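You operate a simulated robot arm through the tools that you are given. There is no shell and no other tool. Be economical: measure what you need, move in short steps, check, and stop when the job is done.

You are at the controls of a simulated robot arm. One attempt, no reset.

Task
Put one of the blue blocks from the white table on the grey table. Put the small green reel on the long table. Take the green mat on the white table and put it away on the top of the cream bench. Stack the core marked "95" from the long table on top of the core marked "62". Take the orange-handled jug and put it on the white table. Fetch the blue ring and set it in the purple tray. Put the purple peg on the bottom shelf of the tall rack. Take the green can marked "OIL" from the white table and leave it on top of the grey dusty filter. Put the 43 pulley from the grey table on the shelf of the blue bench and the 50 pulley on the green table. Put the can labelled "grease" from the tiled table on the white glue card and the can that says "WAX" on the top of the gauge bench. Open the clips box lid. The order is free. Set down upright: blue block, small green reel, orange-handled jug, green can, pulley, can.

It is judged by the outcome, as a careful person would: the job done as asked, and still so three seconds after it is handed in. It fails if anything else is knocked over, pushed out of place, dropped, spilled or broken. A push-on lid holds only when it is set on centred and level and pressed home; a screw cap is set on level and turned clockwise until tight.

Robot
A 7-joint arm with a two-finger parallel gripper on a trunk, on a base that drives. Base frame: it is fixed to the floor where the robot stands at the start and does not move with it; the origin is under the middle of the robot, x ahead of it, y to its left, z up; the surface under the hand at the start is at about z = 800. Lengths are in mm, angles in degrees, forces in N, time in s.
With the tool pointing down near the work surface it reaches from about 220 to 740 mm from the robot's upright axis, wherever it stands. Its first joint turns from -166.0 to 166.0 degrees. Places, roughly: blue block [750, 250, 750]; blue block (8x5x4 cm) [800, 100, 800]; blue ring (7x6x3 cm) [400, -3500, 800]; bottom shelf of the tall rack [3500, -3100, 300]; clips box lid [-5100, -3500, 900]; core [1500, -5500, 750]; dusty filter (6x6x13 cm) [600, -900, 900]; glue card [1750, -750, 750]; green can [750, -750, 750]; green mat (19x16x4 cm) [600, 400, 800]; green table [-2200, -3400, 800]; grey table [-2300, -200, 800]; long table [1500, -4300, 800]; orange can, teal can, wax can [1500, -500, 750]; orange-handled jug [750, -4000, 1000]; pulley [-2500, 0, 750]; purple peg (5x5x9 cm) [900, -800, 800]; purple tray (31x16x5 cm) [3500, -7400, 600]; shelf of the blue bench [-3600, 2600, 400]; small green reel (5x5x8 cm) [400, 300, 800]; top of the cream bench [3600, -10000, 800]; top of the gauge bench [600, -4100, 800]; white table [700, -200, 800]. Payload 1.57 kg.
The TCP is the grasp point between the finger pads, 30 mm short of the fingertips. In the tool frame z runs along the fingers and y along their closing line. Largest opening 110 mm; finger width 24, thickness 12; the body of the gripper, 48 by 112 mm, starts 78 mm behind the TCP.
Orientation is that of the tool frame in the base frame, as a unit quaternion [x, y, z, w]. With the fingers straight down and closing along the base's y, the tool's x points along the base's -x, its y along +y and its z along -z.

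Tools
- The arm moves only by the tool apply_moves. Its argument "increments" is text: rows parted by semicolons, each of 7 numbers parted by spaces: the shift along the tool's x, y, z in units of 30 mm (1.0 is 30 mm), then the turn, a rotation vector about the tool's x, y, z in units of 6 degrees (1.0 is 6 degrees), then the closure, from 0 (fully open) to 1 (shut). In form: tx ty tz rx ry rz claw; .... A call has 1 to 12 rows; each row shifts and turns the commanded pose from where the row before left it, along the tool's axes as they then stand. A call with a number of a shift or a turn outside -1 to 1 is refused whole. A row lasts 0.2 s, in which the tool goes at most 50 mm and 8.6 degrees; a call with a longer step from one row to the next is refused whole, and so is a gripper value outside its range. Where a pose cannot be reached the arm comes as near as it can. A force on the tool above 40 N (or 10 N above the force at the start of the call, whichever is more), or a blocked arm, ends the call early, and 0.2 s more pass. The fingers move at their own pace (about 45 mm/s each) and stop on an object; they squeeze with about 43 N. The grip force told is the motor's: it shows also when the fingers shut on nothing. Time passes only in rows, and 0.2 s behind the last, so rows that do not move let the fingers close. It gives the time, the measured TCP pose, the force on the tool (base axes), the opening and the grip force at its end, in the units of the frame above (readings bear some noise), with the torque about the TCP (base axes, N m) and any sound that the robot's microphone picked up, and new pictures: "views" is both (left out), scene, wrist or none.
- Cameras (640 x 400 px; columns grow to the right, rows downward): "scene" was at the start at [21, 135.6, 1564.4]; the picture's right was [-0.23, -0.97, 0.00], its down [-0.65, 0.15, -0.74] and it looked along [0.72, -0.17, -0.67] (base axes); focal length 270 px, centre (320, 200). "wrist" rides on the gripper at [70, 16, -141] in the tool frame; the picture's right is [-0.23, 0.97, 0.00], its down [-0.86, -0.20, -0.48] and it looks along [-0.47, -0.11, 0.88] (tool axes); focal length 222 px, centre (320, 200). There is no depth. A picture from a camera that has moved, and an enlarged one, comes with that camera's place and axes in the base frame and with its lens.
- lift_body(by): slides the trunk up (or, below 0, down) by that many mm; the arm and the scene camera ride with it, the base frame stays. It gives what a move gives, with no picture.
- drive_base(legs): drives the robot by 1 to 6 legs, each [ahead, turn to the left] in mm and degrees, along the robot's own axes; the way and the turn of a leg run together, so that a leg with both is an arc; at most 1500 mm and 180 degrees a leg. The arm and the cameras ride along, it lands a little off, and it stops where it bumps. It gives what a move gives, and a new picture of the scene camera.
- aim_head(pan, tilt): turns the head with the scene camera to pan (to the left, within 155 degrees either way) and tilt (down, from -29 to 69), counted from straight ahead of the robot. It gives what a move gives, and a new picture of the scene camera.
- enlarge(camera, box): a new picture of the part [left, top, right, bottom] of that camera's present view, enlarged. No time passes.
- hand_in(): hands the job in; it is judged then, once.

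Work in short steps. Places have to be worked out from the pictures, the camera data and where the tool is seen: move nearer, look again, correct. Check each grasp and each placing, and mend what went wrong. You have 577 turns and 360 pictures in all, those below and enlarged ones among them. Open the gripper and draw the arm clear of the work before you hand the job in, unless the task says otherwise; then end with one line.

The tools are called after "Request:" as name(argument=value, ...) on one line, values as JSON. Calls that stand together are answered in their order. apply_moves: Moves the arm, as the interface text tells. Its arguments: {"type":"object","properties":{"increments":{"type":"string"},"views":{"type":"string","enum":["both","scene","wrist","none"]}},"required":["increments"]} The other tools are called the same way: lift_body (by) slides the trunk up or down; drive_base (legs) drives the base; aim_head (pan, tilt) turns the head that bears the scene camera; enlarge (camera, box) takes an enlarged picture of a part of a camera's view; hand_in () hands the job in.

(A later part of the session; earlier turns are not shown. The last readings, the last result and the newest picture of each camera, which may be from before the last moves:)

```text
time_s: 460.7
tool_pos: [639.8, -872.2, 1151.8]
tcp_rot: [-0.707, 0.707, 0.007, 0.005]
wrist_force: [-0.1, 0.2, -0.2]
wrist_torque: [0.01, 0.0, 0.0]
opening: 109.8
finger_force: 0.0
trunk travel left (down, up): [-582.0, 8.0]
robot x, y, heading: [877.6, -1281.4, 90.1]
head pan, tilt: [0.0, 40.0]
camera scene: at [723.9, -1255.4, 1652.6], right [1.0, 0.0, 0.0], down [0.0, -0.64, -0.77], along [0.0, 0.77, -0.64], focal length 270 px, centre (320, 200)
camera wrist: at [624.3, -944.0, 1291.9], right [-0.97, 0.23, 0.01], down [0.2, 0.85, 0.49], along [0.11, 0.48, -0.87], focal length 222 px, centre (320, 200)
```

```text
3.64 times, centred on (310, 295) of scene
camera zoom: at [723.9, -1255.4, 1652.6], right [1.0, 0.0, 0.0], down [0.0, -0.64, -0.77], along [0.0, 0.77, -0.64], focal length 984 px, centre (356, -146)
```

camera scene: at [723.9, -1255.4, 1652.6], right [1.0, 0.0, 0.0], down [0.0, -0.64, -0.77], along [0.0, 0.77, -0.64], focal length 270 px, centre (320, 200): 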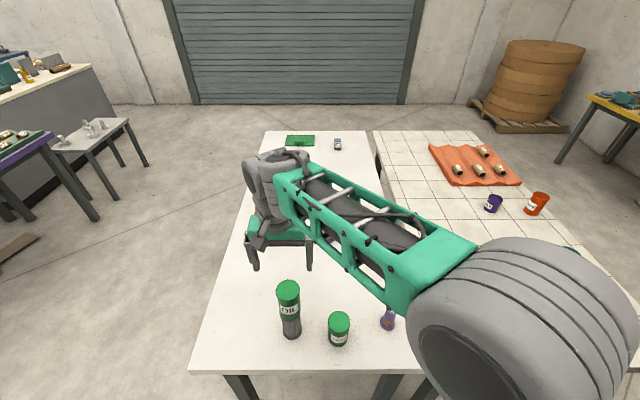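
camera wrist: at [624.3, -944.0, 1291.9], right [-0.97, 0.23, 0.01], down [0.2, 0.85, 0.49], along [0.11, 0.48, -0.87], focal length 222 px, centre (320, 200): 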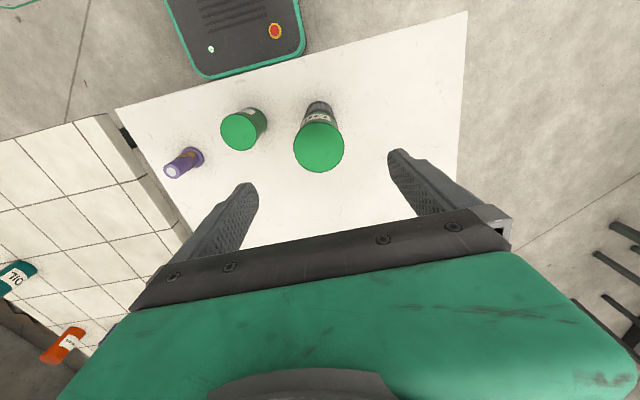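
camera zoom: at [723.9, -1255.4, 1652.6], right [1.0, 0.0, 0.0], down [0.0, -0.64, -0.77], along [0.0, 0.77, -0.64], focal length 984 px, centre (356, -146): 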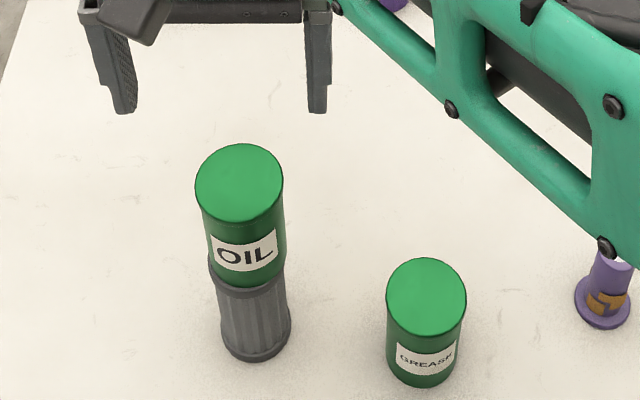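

OIL can rests on the filter. Now the purple peg at ≈(937,−853): move right and tilt the tool 60° (it goes on a low shelf).

Request:
apply_moves(increments="0 -0.9 0 0 0 0 0;0 -0.9 0 0 0 0 0;0 -0.9 0 0 0 0 0;0 -0.9 0 0 0 0 0;0 -0.9 0 0 0 0 0;0.4 -0.9 0 0 0 0 0;0.4 -0.9 0 0 0 0 0;0.4 -0.9 0 0 0 0 0;0.4 -0.9 0 0 0 0 0;0.4 -0.9 0 0 0 0 0;0.4 -0.9 0 0 0 0 0", views="none")

Request:
apply_moves(increments="0 0 0 0 -1 0 0;0 0 0 0 -1 0 0;0 0 0 0 -1 0 0;0 0 0 0 -1 0 0;0 0 0 0 -1 0 0;0 0 0 0 -1 0 0;0 0 0 0 -1 0 0;0 0 0 0 -1 0 0;0 0 0 0 -1 0 0;0 0 0 0 -1 0 0", views="wrist")

```text
time_s: 463.1
tool_pos: [938.0, -944.4, 1151.3]
tcp_rot: [0.707, -0.707, -0.007, -0.005]
wrist_force: [-1.3, 0.0, -0.6]
wrist_torque: [0.0, 0.04, 0.03]
opening: 110.1
finger_force: 0.2
trunk travel left (down, up): [-582.0, 8.0]
robot x, y, heading: [881.5, -1283.3, 89.9]
head pan, tilt: [0.0, 40.0]
```

```text
time_s: 464.6
tool_pos: [865.4, -945.2, 1107.5]
tcp_rot: [0.747, -0.61, -0.239, -0.109]
wrist_force: [0.1, -0.3, 0.0]
wrist_torque: [0.01, 0.0, 0.0]
opening: 109.7
finger_force: 0.0
trunk travel left (down, up): [-582.0, 8.0]
robot x, y, heading: [880.3, -1281.8, 89.8]
head pan, tilt: [0.0, 40.0]
stopped in row 7: the arm was blocked; the commanded pose is now the measured one
camera wrist: at [893.0, -1072.6, 1196.7], right [-0.97, -0.03, 0.24], down [0.18, 0.56, 0.81], along [-0.16, 0.83, -0.54], focal length 222 px, centre (320, 200)
```

wrist: 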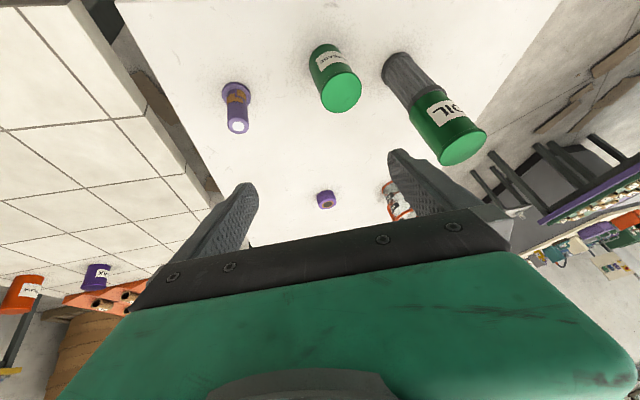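

Blocked: too close to the body for that tilt. Move forward/up first.

Request:
apply_moves(increments="-0.88 -0.15 0.09 0 0 0 0;-0.88 -0.15 0.09 0 0 0 0;-0.88 -0.15 0.09 0 0 0 0;-0.88 -0.15 0.09 0 0 0 0;-0.88 -0.15 0.09 0 0 0 0;-0.88 -0.15 0.09 0 0 0 0", views="none")

```text
time_s: 465.9
tool_pos: [868.2, -796.2, 1167.1]
tcp_rot: [0.747, -0.611, -0.24, -0.109]
wrist_force: [-0.7, 0.2, 0.4]
wrist_torque: [0.02, -0.01, -0.01]
opening: 110.0
finger_force: 0.1
trunk travel left (down, up): [-582.0, 8.0]
robot x, y, heading: [876.3, -1278.1, 90.3]
head pan, tilt: [0.0, 40.0]
```

Correct the orientation to a clean 60° forward tilt.

Request:
apply_moves(increments="0 0 0 0.416 -0.867 0.123 0;0 0 0 0.416 -0.867 0.123 0;0 0 0 0.416 -0.867 0.123 0;0 0 0 0.416 -0.867 0.123 0;0 0 0 0.416 -0.867 0.123 0;0 0 0 0.416 -0.867 0.123 0", views="wrist")

```text
time_s: 467.4
tool_pos: [867.3, -795.5, 1167.5]
tcp_rot: [-0.611, 0.612, 0.355, 0.355]
wrist_force: [-0.2, 0.2, -0.5]
wrist_torque: [0.0, -0.01, 0.03]
opening: 110.0
finger_force: 0.0
trunk travel left (down, up): [-582.0, 8.0]
robot x, y, heading: [878.4, -1280.5, 89.7]
head pan, tilt: [0.0, 40.0]
camera wrist: at [851.5, -952.2, 1177.6], right [-0.97, 0.12, 0.2], down [0.2, 0.01, 0.98], along [0.11, 0.99, -0.03], focal length 222 px, centre (320, 200)
```

wrist: 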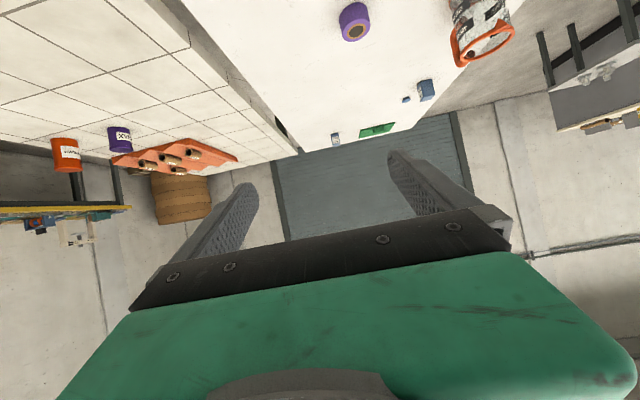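

Back up 130 mm, shift right, then lower to the pre-grasp.

Request:
drive_base(legs=[[-130, 0]])

Request:
apply_moves(increments="0 -0.8 0 0 0 0 0;0 -0.8 0 0 0 0 0;0 -0.73 0 0 0 0 0;0.87 0 0.35 0 0 0 0;0.87 0 0.35 0 0 0 0;0.87 0 0.35 0 0 0 0;0.87 0 0.35 0 0 0 0;0.87 0 0.35 0 0 0 0;0.87 0 0.35 0 0 0 0;0.87 0 0.35 0 0 0 0", views="both")

```text
time_s: 468.6
tool_pos: [868.0, -927.2, 1167.5]
tcp_rot: [-0.61, 0.613, 0.354, 0.356]
wrist_force: [0.4, 0.3, 0.1]
wrist_torque: [0.02, -0.02, -0.02]
opening: 110.0
finger_force: 0.0
trunk travel left (down, up): [-582.0, 8.0]
robot x, y, heading: [876.6, -1410.5, 89.7]
head pan, tilt: [0.0, 40.0]
camera scene: at [723.2, -1386.6, 1652.6], right [1.0, -0.01, 0.0], down [0.0, -0.64, -0.77], along [0.0, 0.77, -0.64], focal length 270 px, centre (320, 200)
```

scene: 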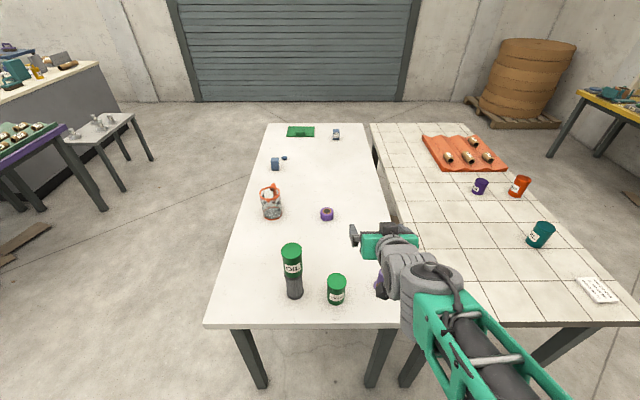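

```text
time_s: 470.8
tool_pos: [937.4, -952.9, 972.8]
tcp_rot: [-0.611, 0.613, 0.353, 0.355]
wrist_force: [0.2, 0.1, -0.9]
wrist_torque: [0.01, 0.01, 0.01]
opening: 110.1
finger_force: 0.0
trunk travel left (down, up): [-582.0, 8.0]
robot x, y, heading: [877.0, -1408.6, 89.5]
head pan, tilt: [0.0, 40.0]
camera scene: at [723.4, -1385.5, 1652.6], right [1.0, -0.01, 0.0], down [0.0, -0.64, -0.77], along [0.0, 0.77, -0.64], focal length 270 px, centre (320, 200)
camera wrist: at [921.5, -1109.6, 982.3], right [-0.97, 0.12, 0.2], down [0.2, 0.01, 0.98], along [0.11, 0.99, -0.03], focal length 222 px, centre (320, 200)
```

scene: 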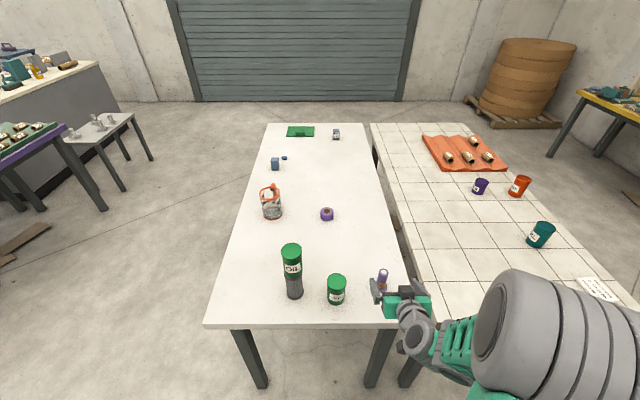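
wrist: 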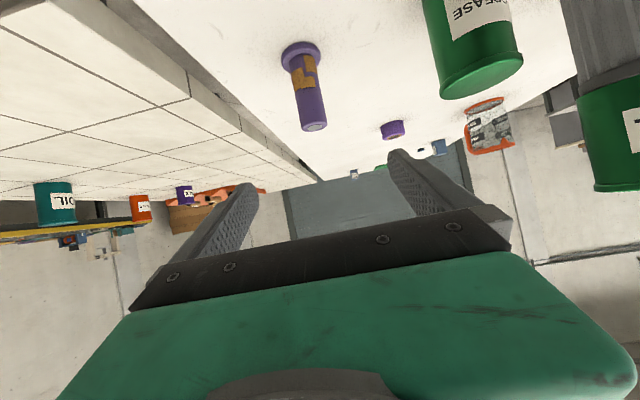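

Peg ≈(937,−860). Lower to the approach line, advance 120 mm, close.

Request:
apply_moves(increments="0.9 0 0.31 0 0 0 0;0.9 0 0.31 0 0 0 0;0 0 1 0 0 0 0;0 0 1 0 0 0 0;0 0 1 0 0 0 0;0 0 1 0 0 0 0", views="wrist")

```text
time_s: 472.2
tool_pos: [936.8, -861.9, 856.1]
tcp_rot: [-0.611, 0.613, 0.354, 0.355]
wrist_force: [0.7, -0.3, 1.4]
wrist_torque: [-0.01, -0.01, 0.0]
opening: 110.0
finger_force: 0.0
trunk travel left (down, up): [-582.0, 8.0]
robot x, y, heading: [874.3, -1409.0, 89.7]
head pan, tilt: [0.0, 40.0]
camera wrist: at [921.0, -1017.5, 866.4], right [-0.97, 0.12, 0.2], down [0.2, 0.01, 0.98], along [0.11, 0.99, -0.03], focal length 222 px, centre (320, 200)
```

wrist: 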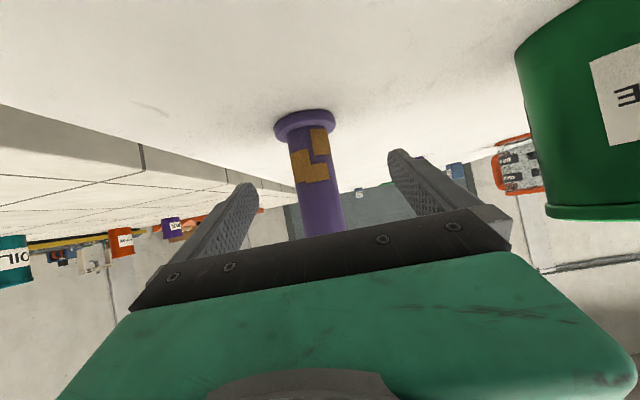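

Shaft is between the fingers. Close.

Request:
apply_moves(increments="0 0 0 0 0 0 1;0 0 0 0 0 0 1;0 0 0 0 0 0 1;0 0 0 0 0 0 1;0 0 0 0 0 0 1;0 0 0 0 0 0 1", views="wrist")

```text
time_s: 473.6
tool_pos: [937.3, -861.4, 856.3]
tcp_rot: [-0.611, 0.613, 0.354, 0.355]
wrist_force: [0.0, -1.0, 1.2]
wrist_torque: [0.01, 0.0, 0.03]
opening: 30.1
finger_force: 25.9
trunk travel left (down, up): [-582.0, 8.0]
robot x, y, heading: [877.2, -1414.4, 89.5]
head pan, tilt: [0.0, 40.0]
camera wrist: at [921.1, -1017.8, 866.8], right [-0.97, 0.12, 0.2], down [0.2, 0.01, 0.98], along [0.11, 0.99, -0.03], focal length 222 px, centre (320, 200)
```

wrist: 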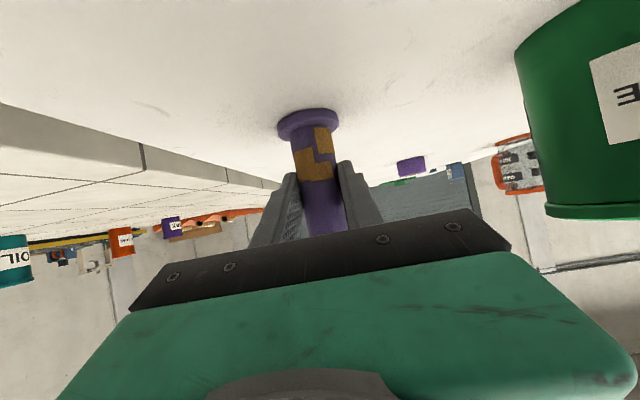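

Peg held (30 mm). Lift, retract a bit and drive to the tall rack.

Request:
apply_moves(increments="-0.867 0 -0.5 0 0 0 1;-0.867 0 -0.5 0 0 0 1;-0.867 0 -0.5 0 0 0 1;-0.867 0 -0.5 0 0 0 1;-0.867 0 -0.5 0 0 0 1;-0.867 0 -0.5 0 0 0 1", views="none")

Request:
drive_base(legs=[[-250, 0], [0, -89.7], [1500, 0], [150, -90], [1400, 0], [0, 90]])

Request:
aim_head(pan=0, tilt=25)

```text
time_s: 475.0
tool_pos: [936.6, -859.0, 1038.2]
tcp_rot: [-0.61, 0.614, 0.354, 0.356]
wrist_force: [1.0, -0.2, -0.9]
wrist_torque: [-0.02, -0.02, 0.0]
opening: 29.9
finger_force: 39.4
trunk travel left (down, up): [-582.0, 8.0]
robot x, y, heading: [876.0, -1415.4, 89.8]
head pan, tilt: [0.0, 40.0]
```

```text
time_s: 501.8
tool_pos: [3130.4, -3101.0, 1037.0]
tcp_rot: [-0.041, 0.865, 0.024, 0.5]
wrist_force: [-0.1, 0.2, -0.6]
wrist_torque: [-0.02, 0.02, -0.01]
opening: 29.3
finger_force: 39.0
trunk travel left (down, up): [-582.0, 8.0]
robot x, y, heading: [2575.6, -3094.6, 5.3]
head pan, tilt: [0.0, 40.0]
camera scene: at [2585.6, -2939.1, 1652.6], right [0.09, -1.0, 0.0], down [-0.64, -0.06, -0.77], along [0.76, 0.07, -0.64], focal length 270 px, centre (320, 200)
```

scene: 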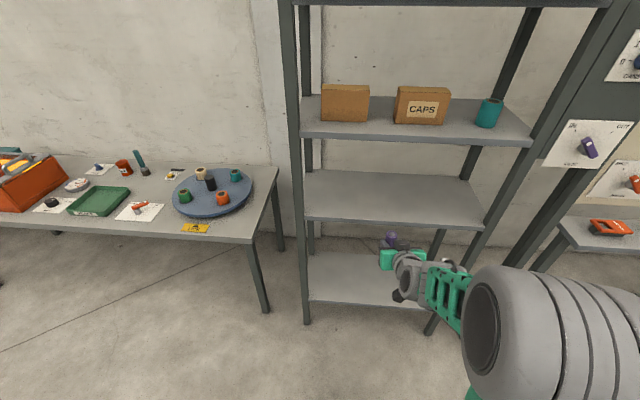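

```text
time_s: 502.5
tool_pos: [3130.3, -3101.2, 1036.8]
tcp_rot: [-0.04, 0.864, 0.023, 0.501]
wrist_force: [-0.6, -0.6, -1.1]
wrist_torque: [0.0, 0.02, 0.01]
opening: 29.1
finger_force: 38.9
trunk travel left (down, up): [-582.0, 8.0]
robot x, y, heading: [2572.0, -3095.6, 5.1]
head pan, tilt: [0.0, 25.0]
camera scene: at [2592.6, -2938.5, 1675.8], right [0.09, -1.0, 0.0], down [-0.42, -0.04, -0.91], along [0.9, 0.08, -0.42], focal length 270 px, centre (320, 200)
```

scene: 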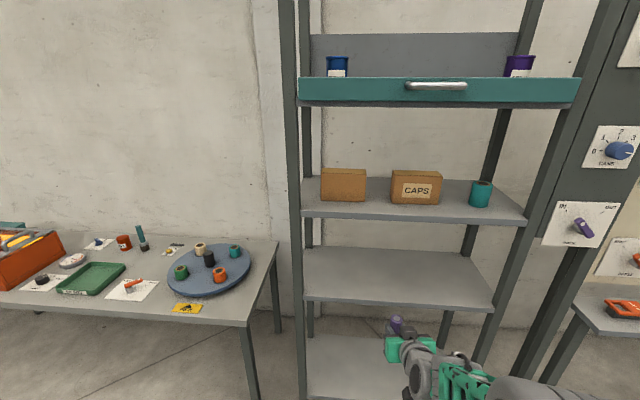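

Bottom shelf z≈300, front x≈3340, y −2800…−3480, next shelf ≈915. Square up, lower the trunk 580 mm, then drive in.

Request:
drive_base(legs=[[0, -5]])

Request:
lift_body(by=-400)

Request:
lift_body(by=-175)

Request:
apply_moves(increments="0 0 0 0 0 0 1", views="both")

```text
time_s: 503.4
tool_pos: [3127.6, -3148.1, 1037.5]
tcp_rot: [-0.002, 0.865, 0.001, 0.501]
wrist_force: [0.4, 0.2, -0.2]
wrist_torque: [0.02, -0.01, -0.01]
opening: 29.3
finger_force: 38.7
trunk travel left (down, up): [-582.0, 8.0]
robot x, y, heading: [2576.6, -3094.6, 0.1]
head pan, tilt: [0.0, 25.0]
camera scene: at [2606.3, -2940.8, 1675.9], right [0.0, -1.0, 0.0], down [-0.42, 0.0, -0.91], along [0.91, 0.0, -0.42], focal length 270 px, centre (320, 200)
```

scene: 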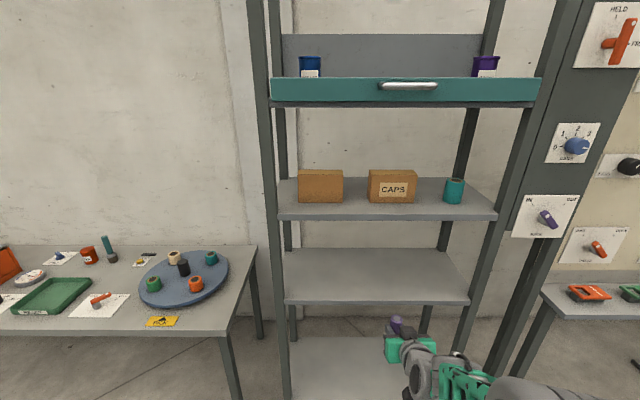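

```text
time_s: 507.2
tool_pos: [3127.6, -3149.3, 636.6]
tcp_rot: [-0.001, 0.866, 0.001, 0.501]
wrist_force: [0.0, 1.0, -0.9]
wrist_torque: [-0.02, 0.01, 0.0]
opening: 29.5
finger_force: 38.9
trunk travel left (down, up): [-182.0, 408.0]
robot x, y, heading: [2573.5, -3093.6, 0.4]
head pan, tilt: [0.0, 25.0]
```

```text
time_s: 509.2
tool_pos: [3127.1, -3149.6, 462.5]
tcp_rot: [-0.003, 0.865, 0.002, 0.502]
wrist_force: [-0.1, 0.1, -0.9]
wrist_torque: [0.01, 0.02, 0.01]
opening: 29.5
finger_force: 39.0
trunk travel left (down, up): [-7.0, 583.0]
robot x, y, heading: [2571.2, -3094.8, 0.4]
head pan, tilt: [0.0, 25.0]
```

```text
time_s: 509.6
tool_pos: [3127.5, -3147.8, 461.9]
tcp_rot: [-0.003, 0.865, 0.001, 0.501]
wrist_force: [0.1, -0.7, -0.6]
wrist_torque: [-0.02, 0.01, -0.02]
opening: 29.6
finger_force: 39.4
trunk travel left (down, up): [-7.0, 583.0]
robot x, y, heading: [2576.2, -3094.3, 0.2]
head pan, tilt: [0.0, 25.0]
camera scene: at [2606.2, -2940.7, 1100.9], right [0.0, -1.0, 0.0], down [-0.42, 0.0, -0.91], along [0.91, 0.0, -0.42], focal length 270 px, centre (320, 200)
camera wrist: at [2970.2, -3132.5, 472.0], right [0.11, 0.97, 0.2], down [0.01, -0.2, 0.98], along [0.99, -0.1, -0.03], focal length 222 px, centre (320, 200)
```

scene: 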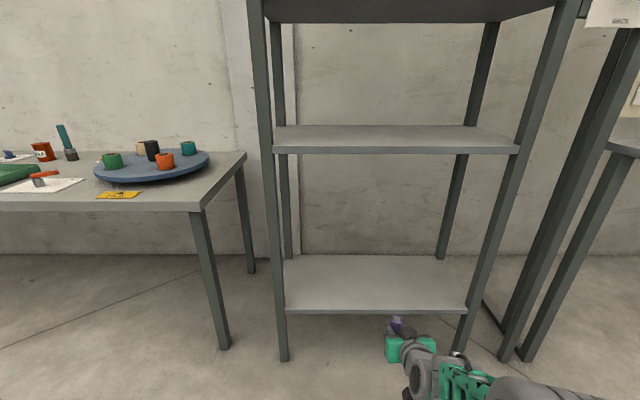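
wrist: 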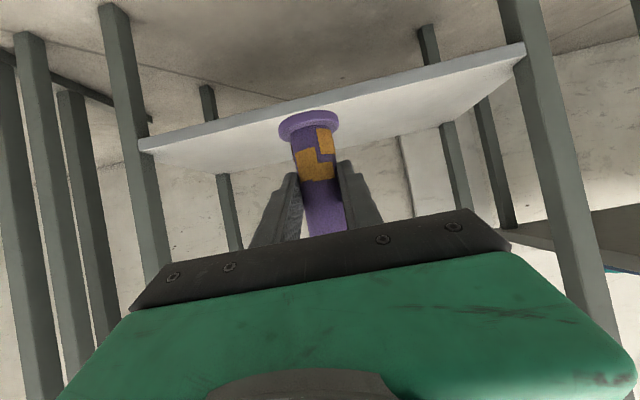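

Shelf confirmed z≈295, front x≈3343. Drive in 210 mm and move diagonally in and down.

Request:
drive_base(legs=[[210, 0]])

Request:
apply_moves(increments="0.15 0 0.91 0 0 0 1;0.15 0 0.91 0 0 0 1;0.15 0 0.91 0 0 0 1;0.15 0 0.91 0 0 0 1;0.15 0 0.91 0 0 0 1", views="both")

```text
time_s: 511.2
tool_pos: [3339.0, -3146.9, 460.5]
tcp_rot: [-0.004, 0.865, 0.003, 0.501]
wrist_force: [0.5, 0.8, -0.9]
wrist_torque: [0.05, 0.02, 0.02]
opening: 29.4
finger_force: 38.6
trunk travel left (down, up): [-7.0, 583.0]
robot x, y, heading: [2788.8, -3096.8, 0.0]
head pan, tilt: [0.0, 25.0]
camera scene: at [2817.3, -2939.6, 1100.9], right [0.01, -1.0, 0.0], down [-0.42, 0.0, -0.91], along [0.91, 0.01, -0.42], focal length 270 px, centre (320, 200)
```

scene: 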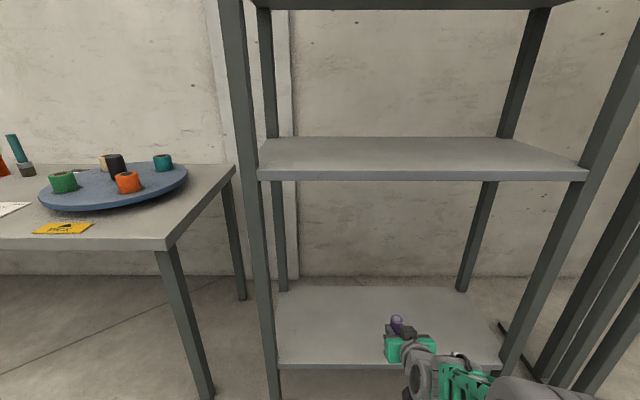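

```text
time_s: 512.5
tool_pos: [3446.4, -3143.9, 373.9]
tcp_rot: [-0.003, 0.865, 0.002, 0.501]
wrist_force: [0.6, 0.0, -0.3]
wrist_torque: [0.0, 0.0, -0.02]
opening: 29.4
finger_force: 38.7
trunk travel left (down, up): [-7.0, 583.0]
robot x, y, heading: [2789.7, -3100.9, 0.3]
head pan, tilt: [0.0, 25.0]
camera scene: at [2817.1, -2939.6, 1100.9], right [0.01, -1.0, 0.0], down [-0.42, 0.0, -0.91], along [0.91, 0.01, -0.42], focal length 270 px, centre (320, 200)
camera wrist: at [3289.0, -3128.7, 383.7], right [0.11, 0.97, 0.2], down [0.01, -0.2, 0.98], along [0.99, -0.1, -0.03], focal length 222 px, centre (320, 200)
```

scene: 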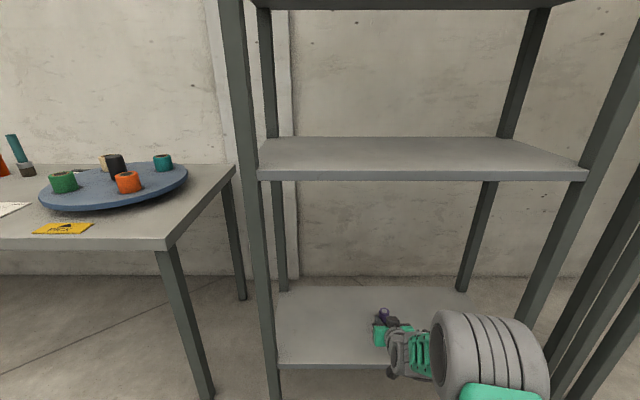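
wrist: 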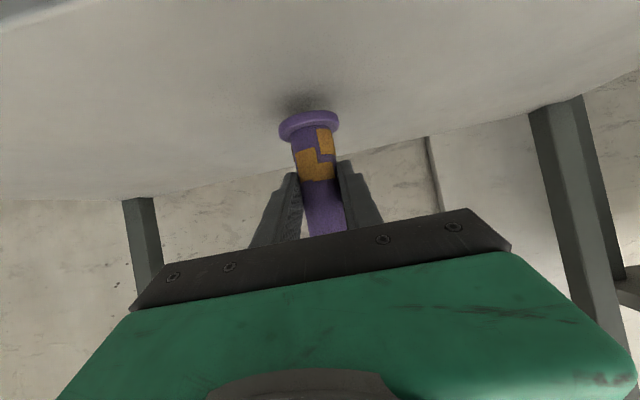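

Over the shelf, about 20 mm above. Step down to contact.

Request:
apply_moves(increments="0.15 0 0.09 0 0 0 1;0.087 0 0.05 0 0 0 1;0.087 0 0.05 0 0 0 1;0.087 0 0.05 0 0 0 1;0.087 0 0.05 0 0 0 1;0.087 0 0.05 0 0 0 1;0.087 0 0.05 0 0 0 1;0.087 0 0.05 0 0 0 1;0.087 0 0.05 0 0 0 1;0.087 0 0.05 0 0 0 1;0.087 0 0.05 0 0 0 1", views="wrist")

```text
time_s: 514.9
tool_pos: [3448.9, -3145.7, 346.3]
tcp_rot: [-0.003, 0.861, 0.001, 0.508]
wrist_force: [2.5, 2.9, 39.3]
wrist_torque: [0.16, -0.57, 0.03]
opening: 29.7
finger_force: 39.5
trunk travel left (down, up): [-7.0, 583.0]
robot x, y, heading: [2785.5, -3091.4, 0.2]
head pan, tilt: [0.0, 25.0]
camera wrist: at [3291.8, -3130.2, 353.6], right [0.1, 0.97, 0.2], down [0.0, -0.2, 0.98], along [0.99, -0.1, -0.02], focal length 222 px, centre (320, 200)
```

wrist: 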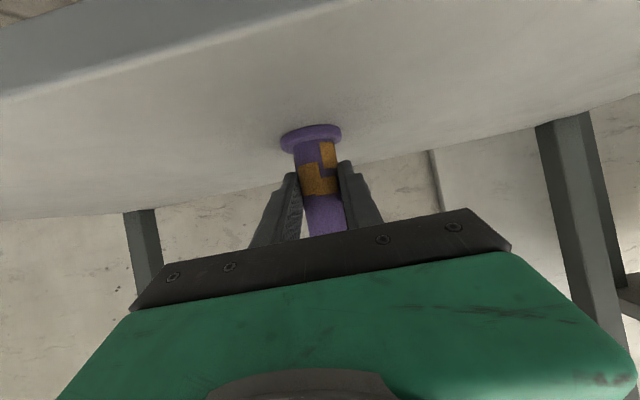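

Pressed at 39 N — ease up, open, and retreat.

Request:
apply_moves(increments="-0.17 0 -0.1 0 0 0 1;0 0 0 0 0 0 0.5;0 0 0 0 0 0 0;0 0 0 0 0 0 0;0 0 0 0 0 0 0;0.3 0 -0.9 0 0 0 0;0.4 0 -0.9 0 0 0 0;0.4 0 -0.9 0 0 0 0;0.4 0 -0.9 0 0 0 0;0.4 0 -0.9 0 0 0 0;0.4 0 -0.9 0 0 0 0", views="wrist")

```text
time_s: 517.2
tool_pos: [3270.2, -3146.8, 367.1]
tcp_rot: [-0.004, 0.865, 0.002, 0.502]
wrist_force: [0.6, -0.1, -1.1]
wrist_torque: [-0.03, -0.03, 0.01]
opening: 110.1
finger_force: 0.0
trunk travel left (down, up): [-7.0, 583.0]
robot x, y, heading: [2788.7, -3097.2, 0.1]
head pan, tilt: [0.0, 25.0]
camera wrist: at [3113.1, -3131.2, 376.4], right [0.11, 0.97, 0.2], down [0.01, -0.2, 0.98], along [0.99, -0.1, -0.03], focal length 222 px, centre (320, 200)
```

wrist: 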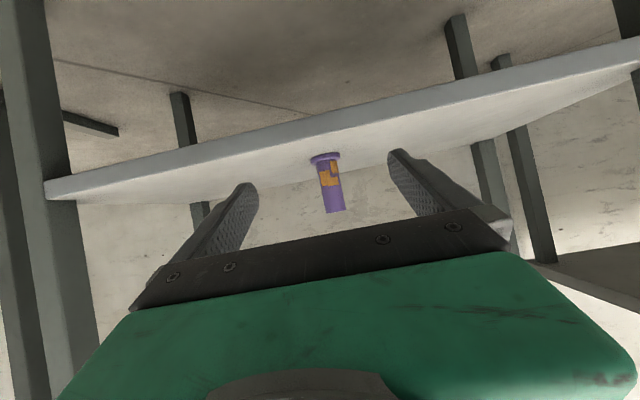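

Peg stands on the bottom shelf. Back out, raise, and go to the tiled table's south side.

Request:
drive_base(legs=[[-300, 0]])

Request:
lift_body(by=400)

Request:
lift_body(by=175)

Request:
apply_moves(increments="0 0 -0.5 0 1 0 0;0 0 -0.5 0 1 0 0;0 0 0 0 1 0 0;0 0 0 0 1 0 0;0 0 0 0 1 0 0;0 0 0 0 1 0 0;0 0 0 0 1 0 0;0 0 0 0 1 0 0;0 0 -0.5 0 1 0 0;0 0 -0.5 0 1 0 0;0 0 -0.5 0 0 0 0;0 0 -0.5 0 0 0 0", views="none")

Request:
drive_base(legs=[[0, 90], [850, 0], [850, 0], [0, 90], [950, 0], [0, -90]])

Request:
aim_head(pan=0, tilt=40)

```text
time_s: 519.3
tool_pos: [2974.0, -3146.6, 366.5]
tcp_rot: [-0.006, 0.865, 0.003, 0.501]
wrist_force: [-0.4, -0.5, 0.0]
wrist_torque: [-0.04, 0.0, 0.01]
opening: 110.2
finger_force: 0.1
trunk travel left (down, up): [-7.0, 583.0]
robot x, y, heading: [2490.2, -3095.7, 0.7]
head pan, tilt: [0.0, 25.0]
camera scene: at [2519.7, -2942.0, 1100.9], right [0.01, -1.0, 0.0], down [-0.42, -0.01, -0.91], along [0.91, 0.01, -0.42], focal length 270 px, centre (320, 200)
```

scene: 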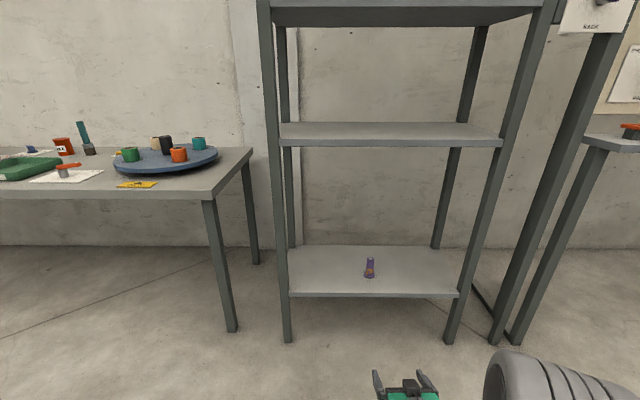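

```text
time_s: 523.1
tool_pos: [2973.9, -3147.8, 767.1]
tcp_rot: [-0.006, 0.865, 0.004, 0.502]
wrist_force: [1.2, 0.6, 0.3]
wrist_torque: [-0.02, 0.01, 0.03]
opening: 109.9
finger_force: 0.0
trunk travel left (down, up): [-407.0, 183.0]
robot x, y, heading: [2489.4, -3096.2, 0.5]
head pan, tilt: [0.0, 25.0]
```

```text
time_s: 525.1
tool_pos: [2973.5, -3147.0, 940.5]
tcp_rot: [-0.006, 0.865, 0.004, 0.501]
wrist_force: [0.6, 0.3, 0.0]
wrist_torque: [0.0, 0.01, 0.04]
opening: 109.9
finger_force: 0.1
trunk travel left (down, up): [-582.0, 8.0]
robot x, y, heading: [2491.8, -3093.0, 0.8]
head pan, tilt: [0.0, 25.0]
```

```text
time_s: 527.7
tool_pos: [2943.6, -3148.1, 1017.6]
tcp_rot: [-0.007, 1.0, 0.0, 0.001]
wrist_force: [-0.3, 0.6, 0.4]
wrist_torque: [0.03, -0.01, 0.01]
opening: 110.0
finger_force: 0.1
trunk travel left (down, up): [-582.0, 8.0]
robot x, y, heading: [2488.2, -3095.4, 0.5]
head pan, tilt: [0.0, 25.0]
```

```text
time_s: 552.4
tool_pos: [1553.0, -957.4, 1017.4]
tcp_rot: [0.717, -0.697, -0.002, -0.001]
wrist_force: [-0.2, 0.2, -0.2]
wrist_torque: [-0.03, 0.01, 0.0]
opening: 109.9
finger_force: 0.0
trunk travel left (down, up): [-582.0, 8.0]
robot x, y, heading: [1507.2, -1413.1, 91.7]
head pan, tilt: [0.0, 25.0]
camera scene: at [1352.2, -1383.5, 1675.9], right [1.0, 0.02, 0.0], down [0.01, -0.42, -0.91], along [-0.02, 0.91, -0.42], focal length 270 px, centre (320, 200)
```

scene: 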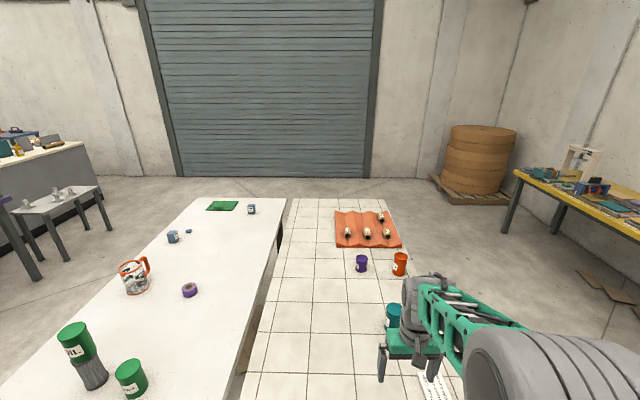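

```text
time_s: 553.2
tool_pos: [1551.6, -957.2, 1017.0]
tcp_rot: [0.717, -0.697, -0.001, -0.002]
wrist_force: [0.9, -0.7, -1.1]
wrist_torque: [-0.02, 0.01, -0.03]
opening: 109.9
finger_force: 0.1
trunk travel left (down, up): [-582.0, 8.0]
robot x, y, heading: [1507.5, -1414.1, 91.2]
head pan, tilt: [0.0, 40.0]
camera scene: at [1352.2, -1390.6, 1652.7], right [1.0, 0.02, 0.0], down [0.02, -0.64, -0.77], along [-0.02, 0.77, -0.64], focal length 270 px, centre (320, 200)
```

scene: 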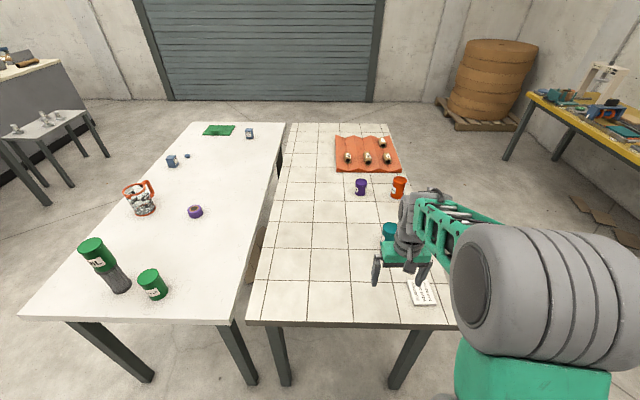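

Request:
enlarge(camera="scene", box=[340, 150, 450, 310])

Request:
apply_moves(increments="0 0.8 -0.5 0 0 0 0;0 0.8 -0.5 0 0 0 0;0 0.8 -0.5 0 0 0 0", views="wrist")

```text
2.50 times, centred on (395, 230) of scene
camera zoom: at [1352.2, -1390.6, 1652.7], right [1.0, 0.02, 0.0], down [0.02, -0.64, -0.77], along [-0.02, 0.77, -0.64], focal length 676 px, centre (132, 125)
```

zoom: 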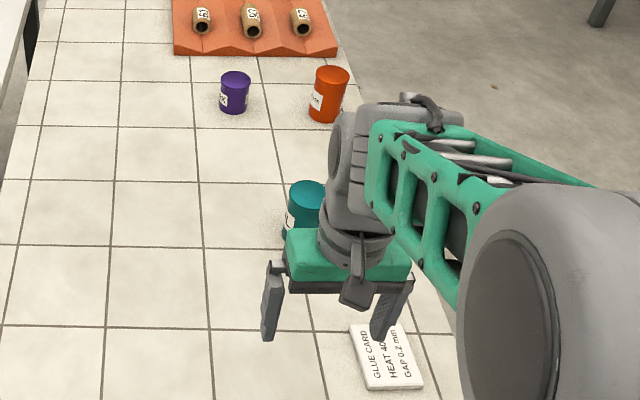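

```text
time_s: 554.0
tool_pos: [1479.8, -959.9, 1063.0]
tcp_rot: [0.716, -0.698, -0.002, -0.002]
wrist_force: [0.6, 1.0, 0.6]
wrist_torque: [0.02, -0.01, -0.03]
opening: 109.9
finger_force: 0.1
trunk travel left (down, up): [-582.0, 8.0]
robot x, y, heading: [1506.3, -1412.7, 91.3]
head pan, tilt: [0.0, 40.0]
camera wrist: at [1465.0, -1029.8, 1204.1], right [-0.98, 0.2, 0.0], down [0.18, 0.86, 0.48], along [0.1, 0.47, -0.88], focal length 222 px, centre (320, 200)
```

wrist: 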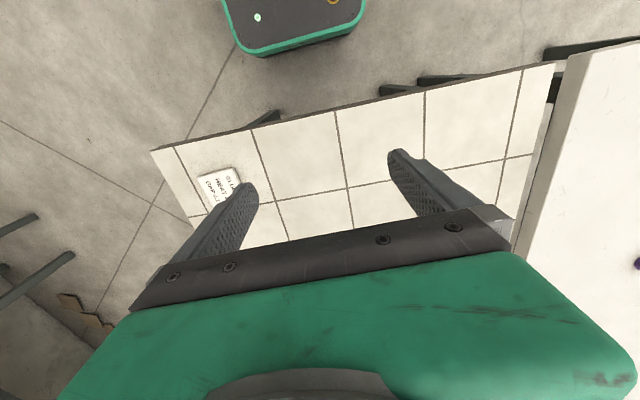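

Request:
enlarge(camera="scene", box=[345, 170, 415, 205])

Request:
enlarge(camera="scene", box=[370, 215, 410, 245])

```text
9.14 times, centred on (380, 188) of scene
camera zoom: at [1352.0, -1390.8, 1652.6], right [1.0, 0.02, 0.0], down [0.02, -0.64, -0.77], along [-0.02, 0.77, -0.64], focal length 2473 px, centre (-229, 314)
```

zoom: 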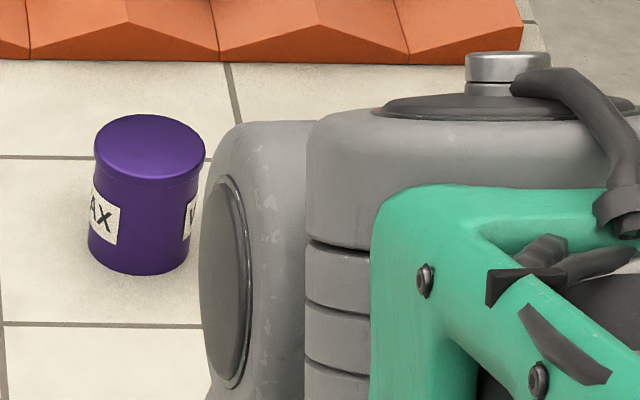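

```text
13.33 times, centred on (390, 230) of scene
camera zoom: at [1352.0, -1390.8, 1652.6], right [1.0, 0.02, 0.0], down [0.02, -0.64, -0.77], along [-0.02, 0.77, -0.64], focal length 3607 px, centre (-613, -200)
```

zoom: 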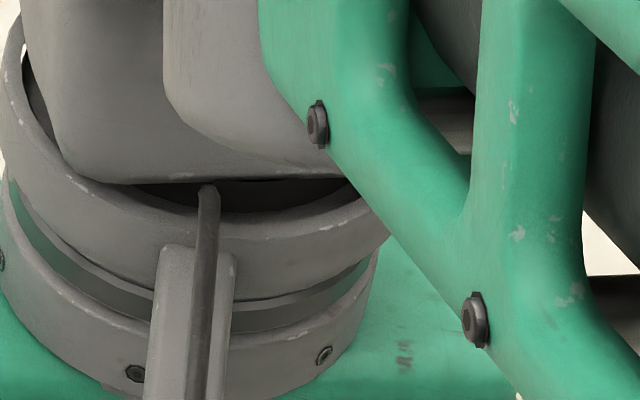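

Purple = WAX; teal was seen as OIL, so the orange should be grease. The cans are reachable from the table's east side (edge x≈1800); I drive there and read the orange label.

Request:
drive_base(legs=[[0, -91], [720, 0], [0, 90], [1000, 0], [0, 90]])

Request:
aim_head(pan=8, tilt=45)

```text
time_s: 574.4
tool_pos: [1790.7, -377.4, 1062.2]
tcp_rot: [1.0, -0.002, -0.001, -0.001]
wrist_force: [-0.2, 0.6, -0.6]
wrist_torque: [-0.01, 0.02, -0.04]
opening: 109.8
finger_force: 0.2
trunk travel left (down, up): [-582.0, 8.0]
robot x, y, heading: [2237.0, -362.9, 179.6]
head pan, tilt: [0.0, 40.0]
camera scene: at [2216.1, -517.4, 1652.6], right [0.01, 1.0, 0.0], down [0.64, 0.0, -0.77], along [-0.77, 0.01, -0.64], focal length 270 px, centre (320, 200)
```

scene: 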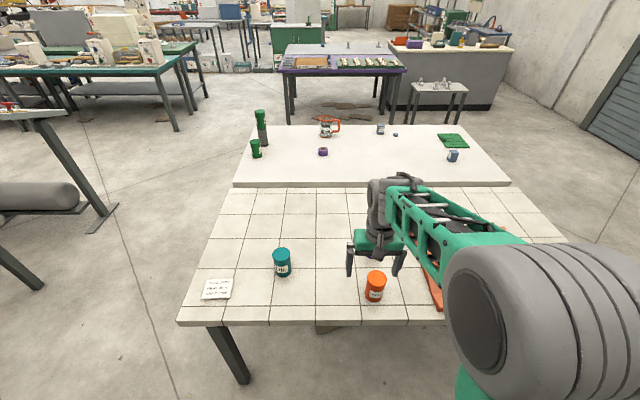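

```text
time_s: 575.0
tool_pos: [1790.1, -375.3, 1062.7]
tcp_rot: [1.0, -0.003, -0.001, 0.0]
wrist_force: [0.3, 0.2, 0.3]
wrist_torque: [0.0, 0.0, -0.01]
opening: 110.0
finger_force: 0.1
trunk travel left (down, up): [-582.0, 8.0]
robot x, y, heading: [2243.4, -364.0, 179.6]
head pan, tilt: [8.0, 45.0]
camera scene: at [2220.5, -528.6, 1645.4], right [-0.13, 0.99, 0.0], down [0.7, 0.09, -0.71], along [-0.7, -0.09, -0.71], focal length 270 px, centre (320, 200)
```

scene: 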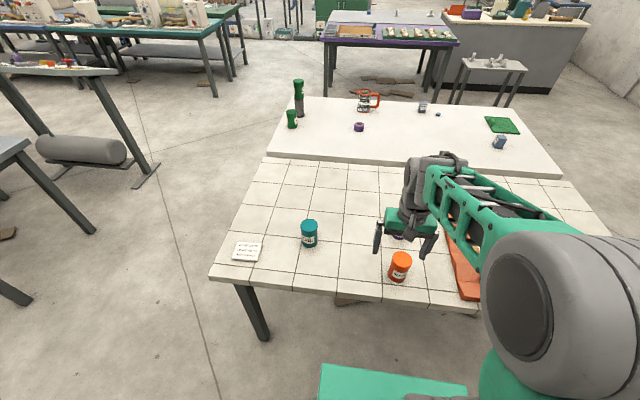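

Request:
enlarge(camera="scene", box=[370, 230, 434, 290])

Request:
enlarge(camera="scene", box=[220, 210, 330, 280])

```text
6.67 times, centred on (402, 260) of scene
camera zoom: at [2220.5, -528.6, 1645.4], right [-0.13, 0.99, 0.0], down [0.7, 0.09, -0.71], along [-0.7, -0.09, -0.71], focal length 1804 px, centre (-227, -200)
```

zoom: 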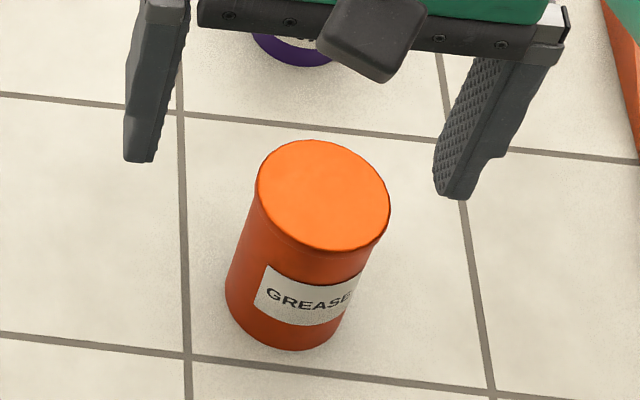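

```text
5.71 times, centred on (275, 245) of scene
camera zoom: at [2220.5, -528.6, 1645.4], right [-0.13, 0.99, 0.0], down [0.7, 0.09, -0.71], along [-0.7, -0.09, -0.71], focal length 1546 px, centre (577, -57)
```

zoom: 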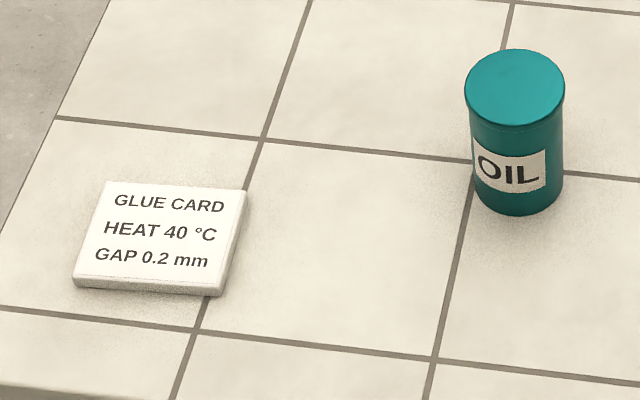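

Orange is GREASE, at ≈(1716,−326). Move above it and check.

Request:
apply_moves(increments="-0.62 -0.41 0.5 0 0 0 0;-0.62 -0.41 0.5 0 0 0 0;-0.62 -0.41 0.5 0 0 0 0;-0.62 -0.41 0.5 0 0 0 0", views="wrist")

```text
time_s: 576.0
tool_pos: [1716.6, -326.9, 1002.2]
tcp_rot: [1.0, -0.002, -0.001, 0.0]
wrist_force: [-0.6, 0.4, -0.2]
wrist_torque: [0.01, 0.01, 0.01]
opening: 110.1
finger_force: 0.1
trunk travel left (down, up): [-582.0, 8.0]
robot x, y, heading: [2241.6, -363.8, 179.7]
head pan, tilt: [8.0, 45.0]
camera wrist: at [1786.8, -342.4, 1144.1], right [-0.23, -0.97, 0.0], down [-0.85, 0.2, 0.48], along [-0.47, 0.11, -0.88], focal length 222 px, centre (320, 200)
```

wrist: 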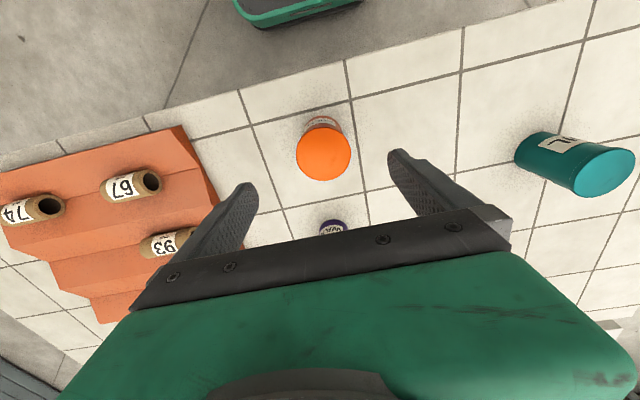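

Centred. Descend to TCP≈872 and grip.

Request:
apply_moves(increments="-0.12 0.03 0.9 0 0 0 0;0 0 0.9 0 0 0 0;0 0 0.9 0 0 0 0;0 0 0.9 0 0 0 0;0 0 0.75 0 0 0 0;0 0 0 0 0 0 1;0 0 0 0 0 0 1;0 0 0 0 0 0 1;0 0 0 0 0 0 1", views="wrist")

```text
time_s: 578.0
tool_pos: [1709.6, -329.3, 873.3]
tcp_rot: [1.0, -0.002, -0.001, 0.0]
wrist_force: [0.5, 0.1, 0.1]
wrist_torque: [-0.03, 0.04, -0.02]
opening: 61.4
finger_force: 22.9
trunk travel left (down, up): [-582.0, 8.0]
robot x, y, heading: [2242.6, -362.2, 179.5]
head pan, tilt: [8.0, 45.0]
camera wrist: at [1781.2, -344.3, 1014.8], right [-0.23, -0.97, 0.0], down [-0.85, 0.2, 0.48], along [-0.47, 0.11, -0.88], focal length 222 px, centre (320, 200)
```

wrist: 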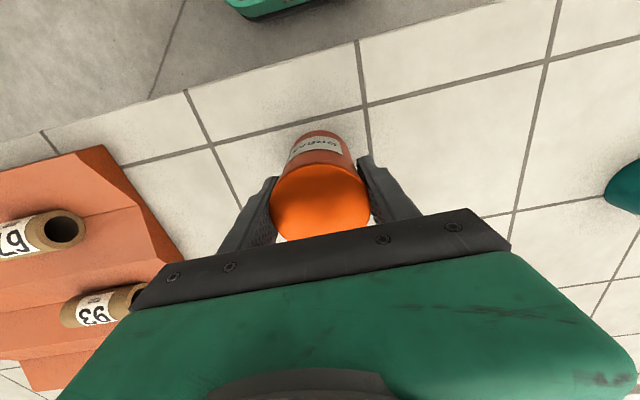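

Held (61 mm). Lift 190 mm and reposition south to be opposite the glue card.

Request:
apply_moves(increments="0 0 -0.9 0 0 0 1;0 0 -0.9 0 0 0 1;0 0 -0.9 0 0 0 1;0 0 -0.9 0 0 0 1;0 0 -0.9 0 0 0 1;0 0 -0.9 0 0 0 1;0 0 -0.9 0 0 0 1", views="none")

Request:
drive_base(legs=[[-150, 0], [0, 90], [480, 0], [0, -90], [180, 0]])

Request:
apply_moves(increments="0 0 0 0 0 0 1", views="wrist")

```text
time_s: 579.6
tool_pos: [1712.1, -330.6, 1062.4]
tcp_rot: [1.0, -0.002, 0.0, 0.0]
wrist_force: [0.1, 0.5, -2.3]
wrist_torque: [-0.02, 0.01, 0.0]
opening: 60.7
finger_force: 42.9
trunk travel left (down, up): [-582.0, 8.0]
robot x, y, heading: [2244.2, -362.8, 179.5]
head pan, tilt: [8.0, 45.0]
```

```text
time_s: 592.2
tool_pos: [1676.6, -806.3, 1060.7]
tcp_rot: [1.0, 0.001, -0.001, 0.0]
wrist_force: [-0.3, 0.0, -2.5]
wrist_torque: [-0.03, -0.04, 0.0]
opening: 60.6
finger_force: 43.2
trunk travel left (down, up): [-582.0, 8.0]
robot x, y, heading: [2207.1, -841.0, 179.9]
head pan, tilt: [8.0, 45.0]
camera scene: at [2186.9, -1002.9, 1645.3], right [-0.14, 0.99, 0.0], down [0.7, 0.1, -0.71], along [-0.7, -0.1, -0.71], focal length 270 px, centre (320, 200)
```

scene: 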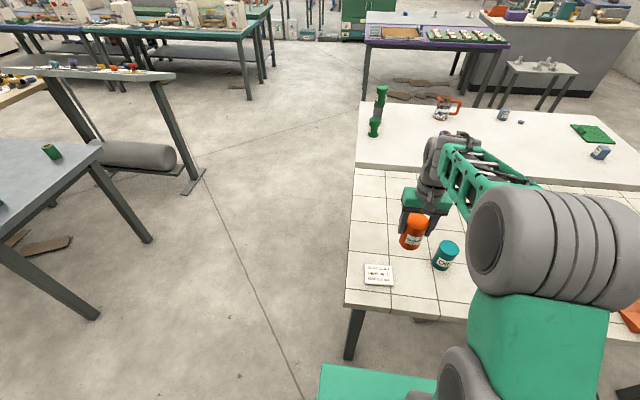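

```text
time_s: 592.6
tool_pos: [1677.8, -807.1, 1061.0]
tcp_rot: [1.0, 0.001, -0.001, 0.0]
wrist_force: [-0.3, -0.3, -3.1]
wrist_torque: [0.02, -0.01, 0.0]
opening: 61.0
finger_force: 42.8
trunk travel left (down, up): [-582.0, 8.0]
robot x, y, heading: [2210.0, -837.2, 179.7]
head pan, tilt: [8.0, 45.0]
camera wrist: at [1748.2, -821.6, 1202.6], right [-0.23, -0.97, 0.0], down [-0.85, 0.2, 0.48], along [-0.47, 0.11, -0.88], focal length 222 px, centre (320, 200)
```

wrist: 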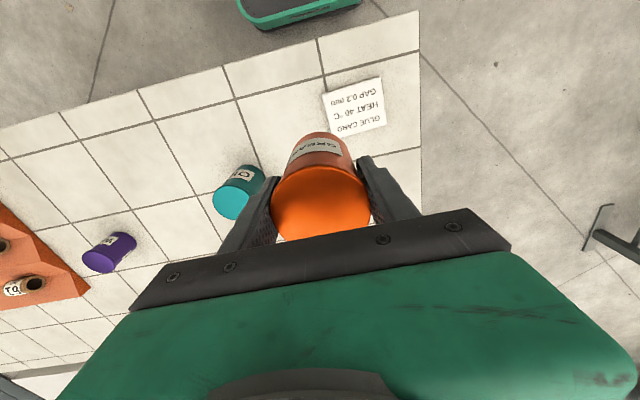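

Glue card centre ≈(1690,−869). Move above it and lower.

Request:
apply_moves(increments="0.14 0.69 0 0 0 0 1;0.14 0.69 0 0 0 0 1;0.13 0.69 0 0 0 0 1;0 0 0.9 0 0 0 1;0 0 0.9 0 0 0 1;0 0 0.9 0 0 0 1", views="both")

Request:
enlarge(camera="scene", box=[330, 200, 450, 310])

```text
time_s: 594.0
tool_pos: [1690.5, -868.7, 977.1]
tcp_rot: [1.0, 0.001, -0.002, 0.001]
wrist_force: [-0.3, -0.2, -1.5]
wrist_torque: [0.02, -0.01, 0.01]
opening: 60.6
finger_force: 42.9
trunk travel left (down, up): [-582.0, 8.0]
robot x, y, heading: [2209.6, -839.3, 180.0]
head pan, tilt: [8.0, 45.0]
camera scene: at [2187.7, -1003.1, 1645.3], right [-0.14, 0.99, 0.0], down [0.7, 0.1, -0.71], along [-0.7, -0.1, -0.71], focal length 270 px, centre (320, 200)
camera wrist: at [1760.5, -884.3, 1120.2], right [-0.23, -0.97, 0.0], down [-0.85, 0.2, 0.48], along [-0.47, 0.11, -0.88], focal length 222 px, centre (320, 200)
```

scene: 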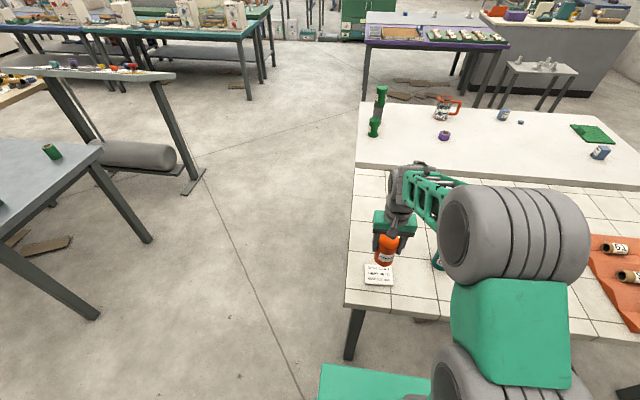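
wrist: 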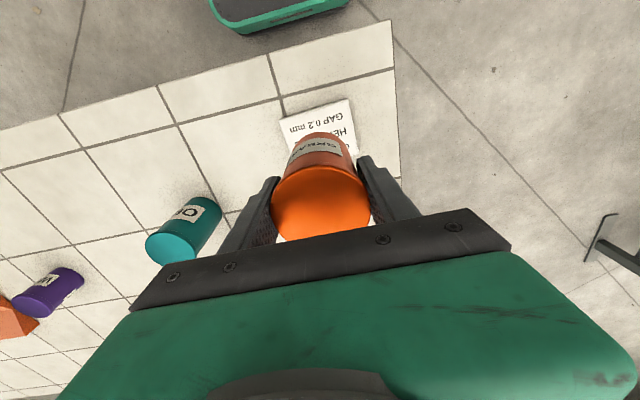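

```text
3.64 times, centred on (390, 255) of scene
camera zoom: at [2187.7, -1003.1, 1645.3], right [-0.14, 0.99, 0.0], down [0.7, 0.1, -0.71], along [-0.7, -0.1, -0.71], focal length 984 px, centre (66, 0)
```

zoom: 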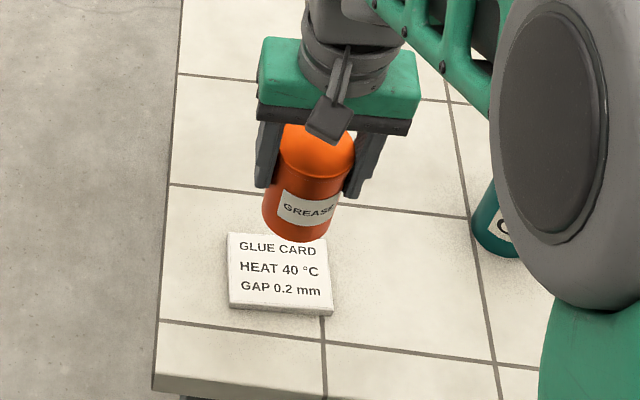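

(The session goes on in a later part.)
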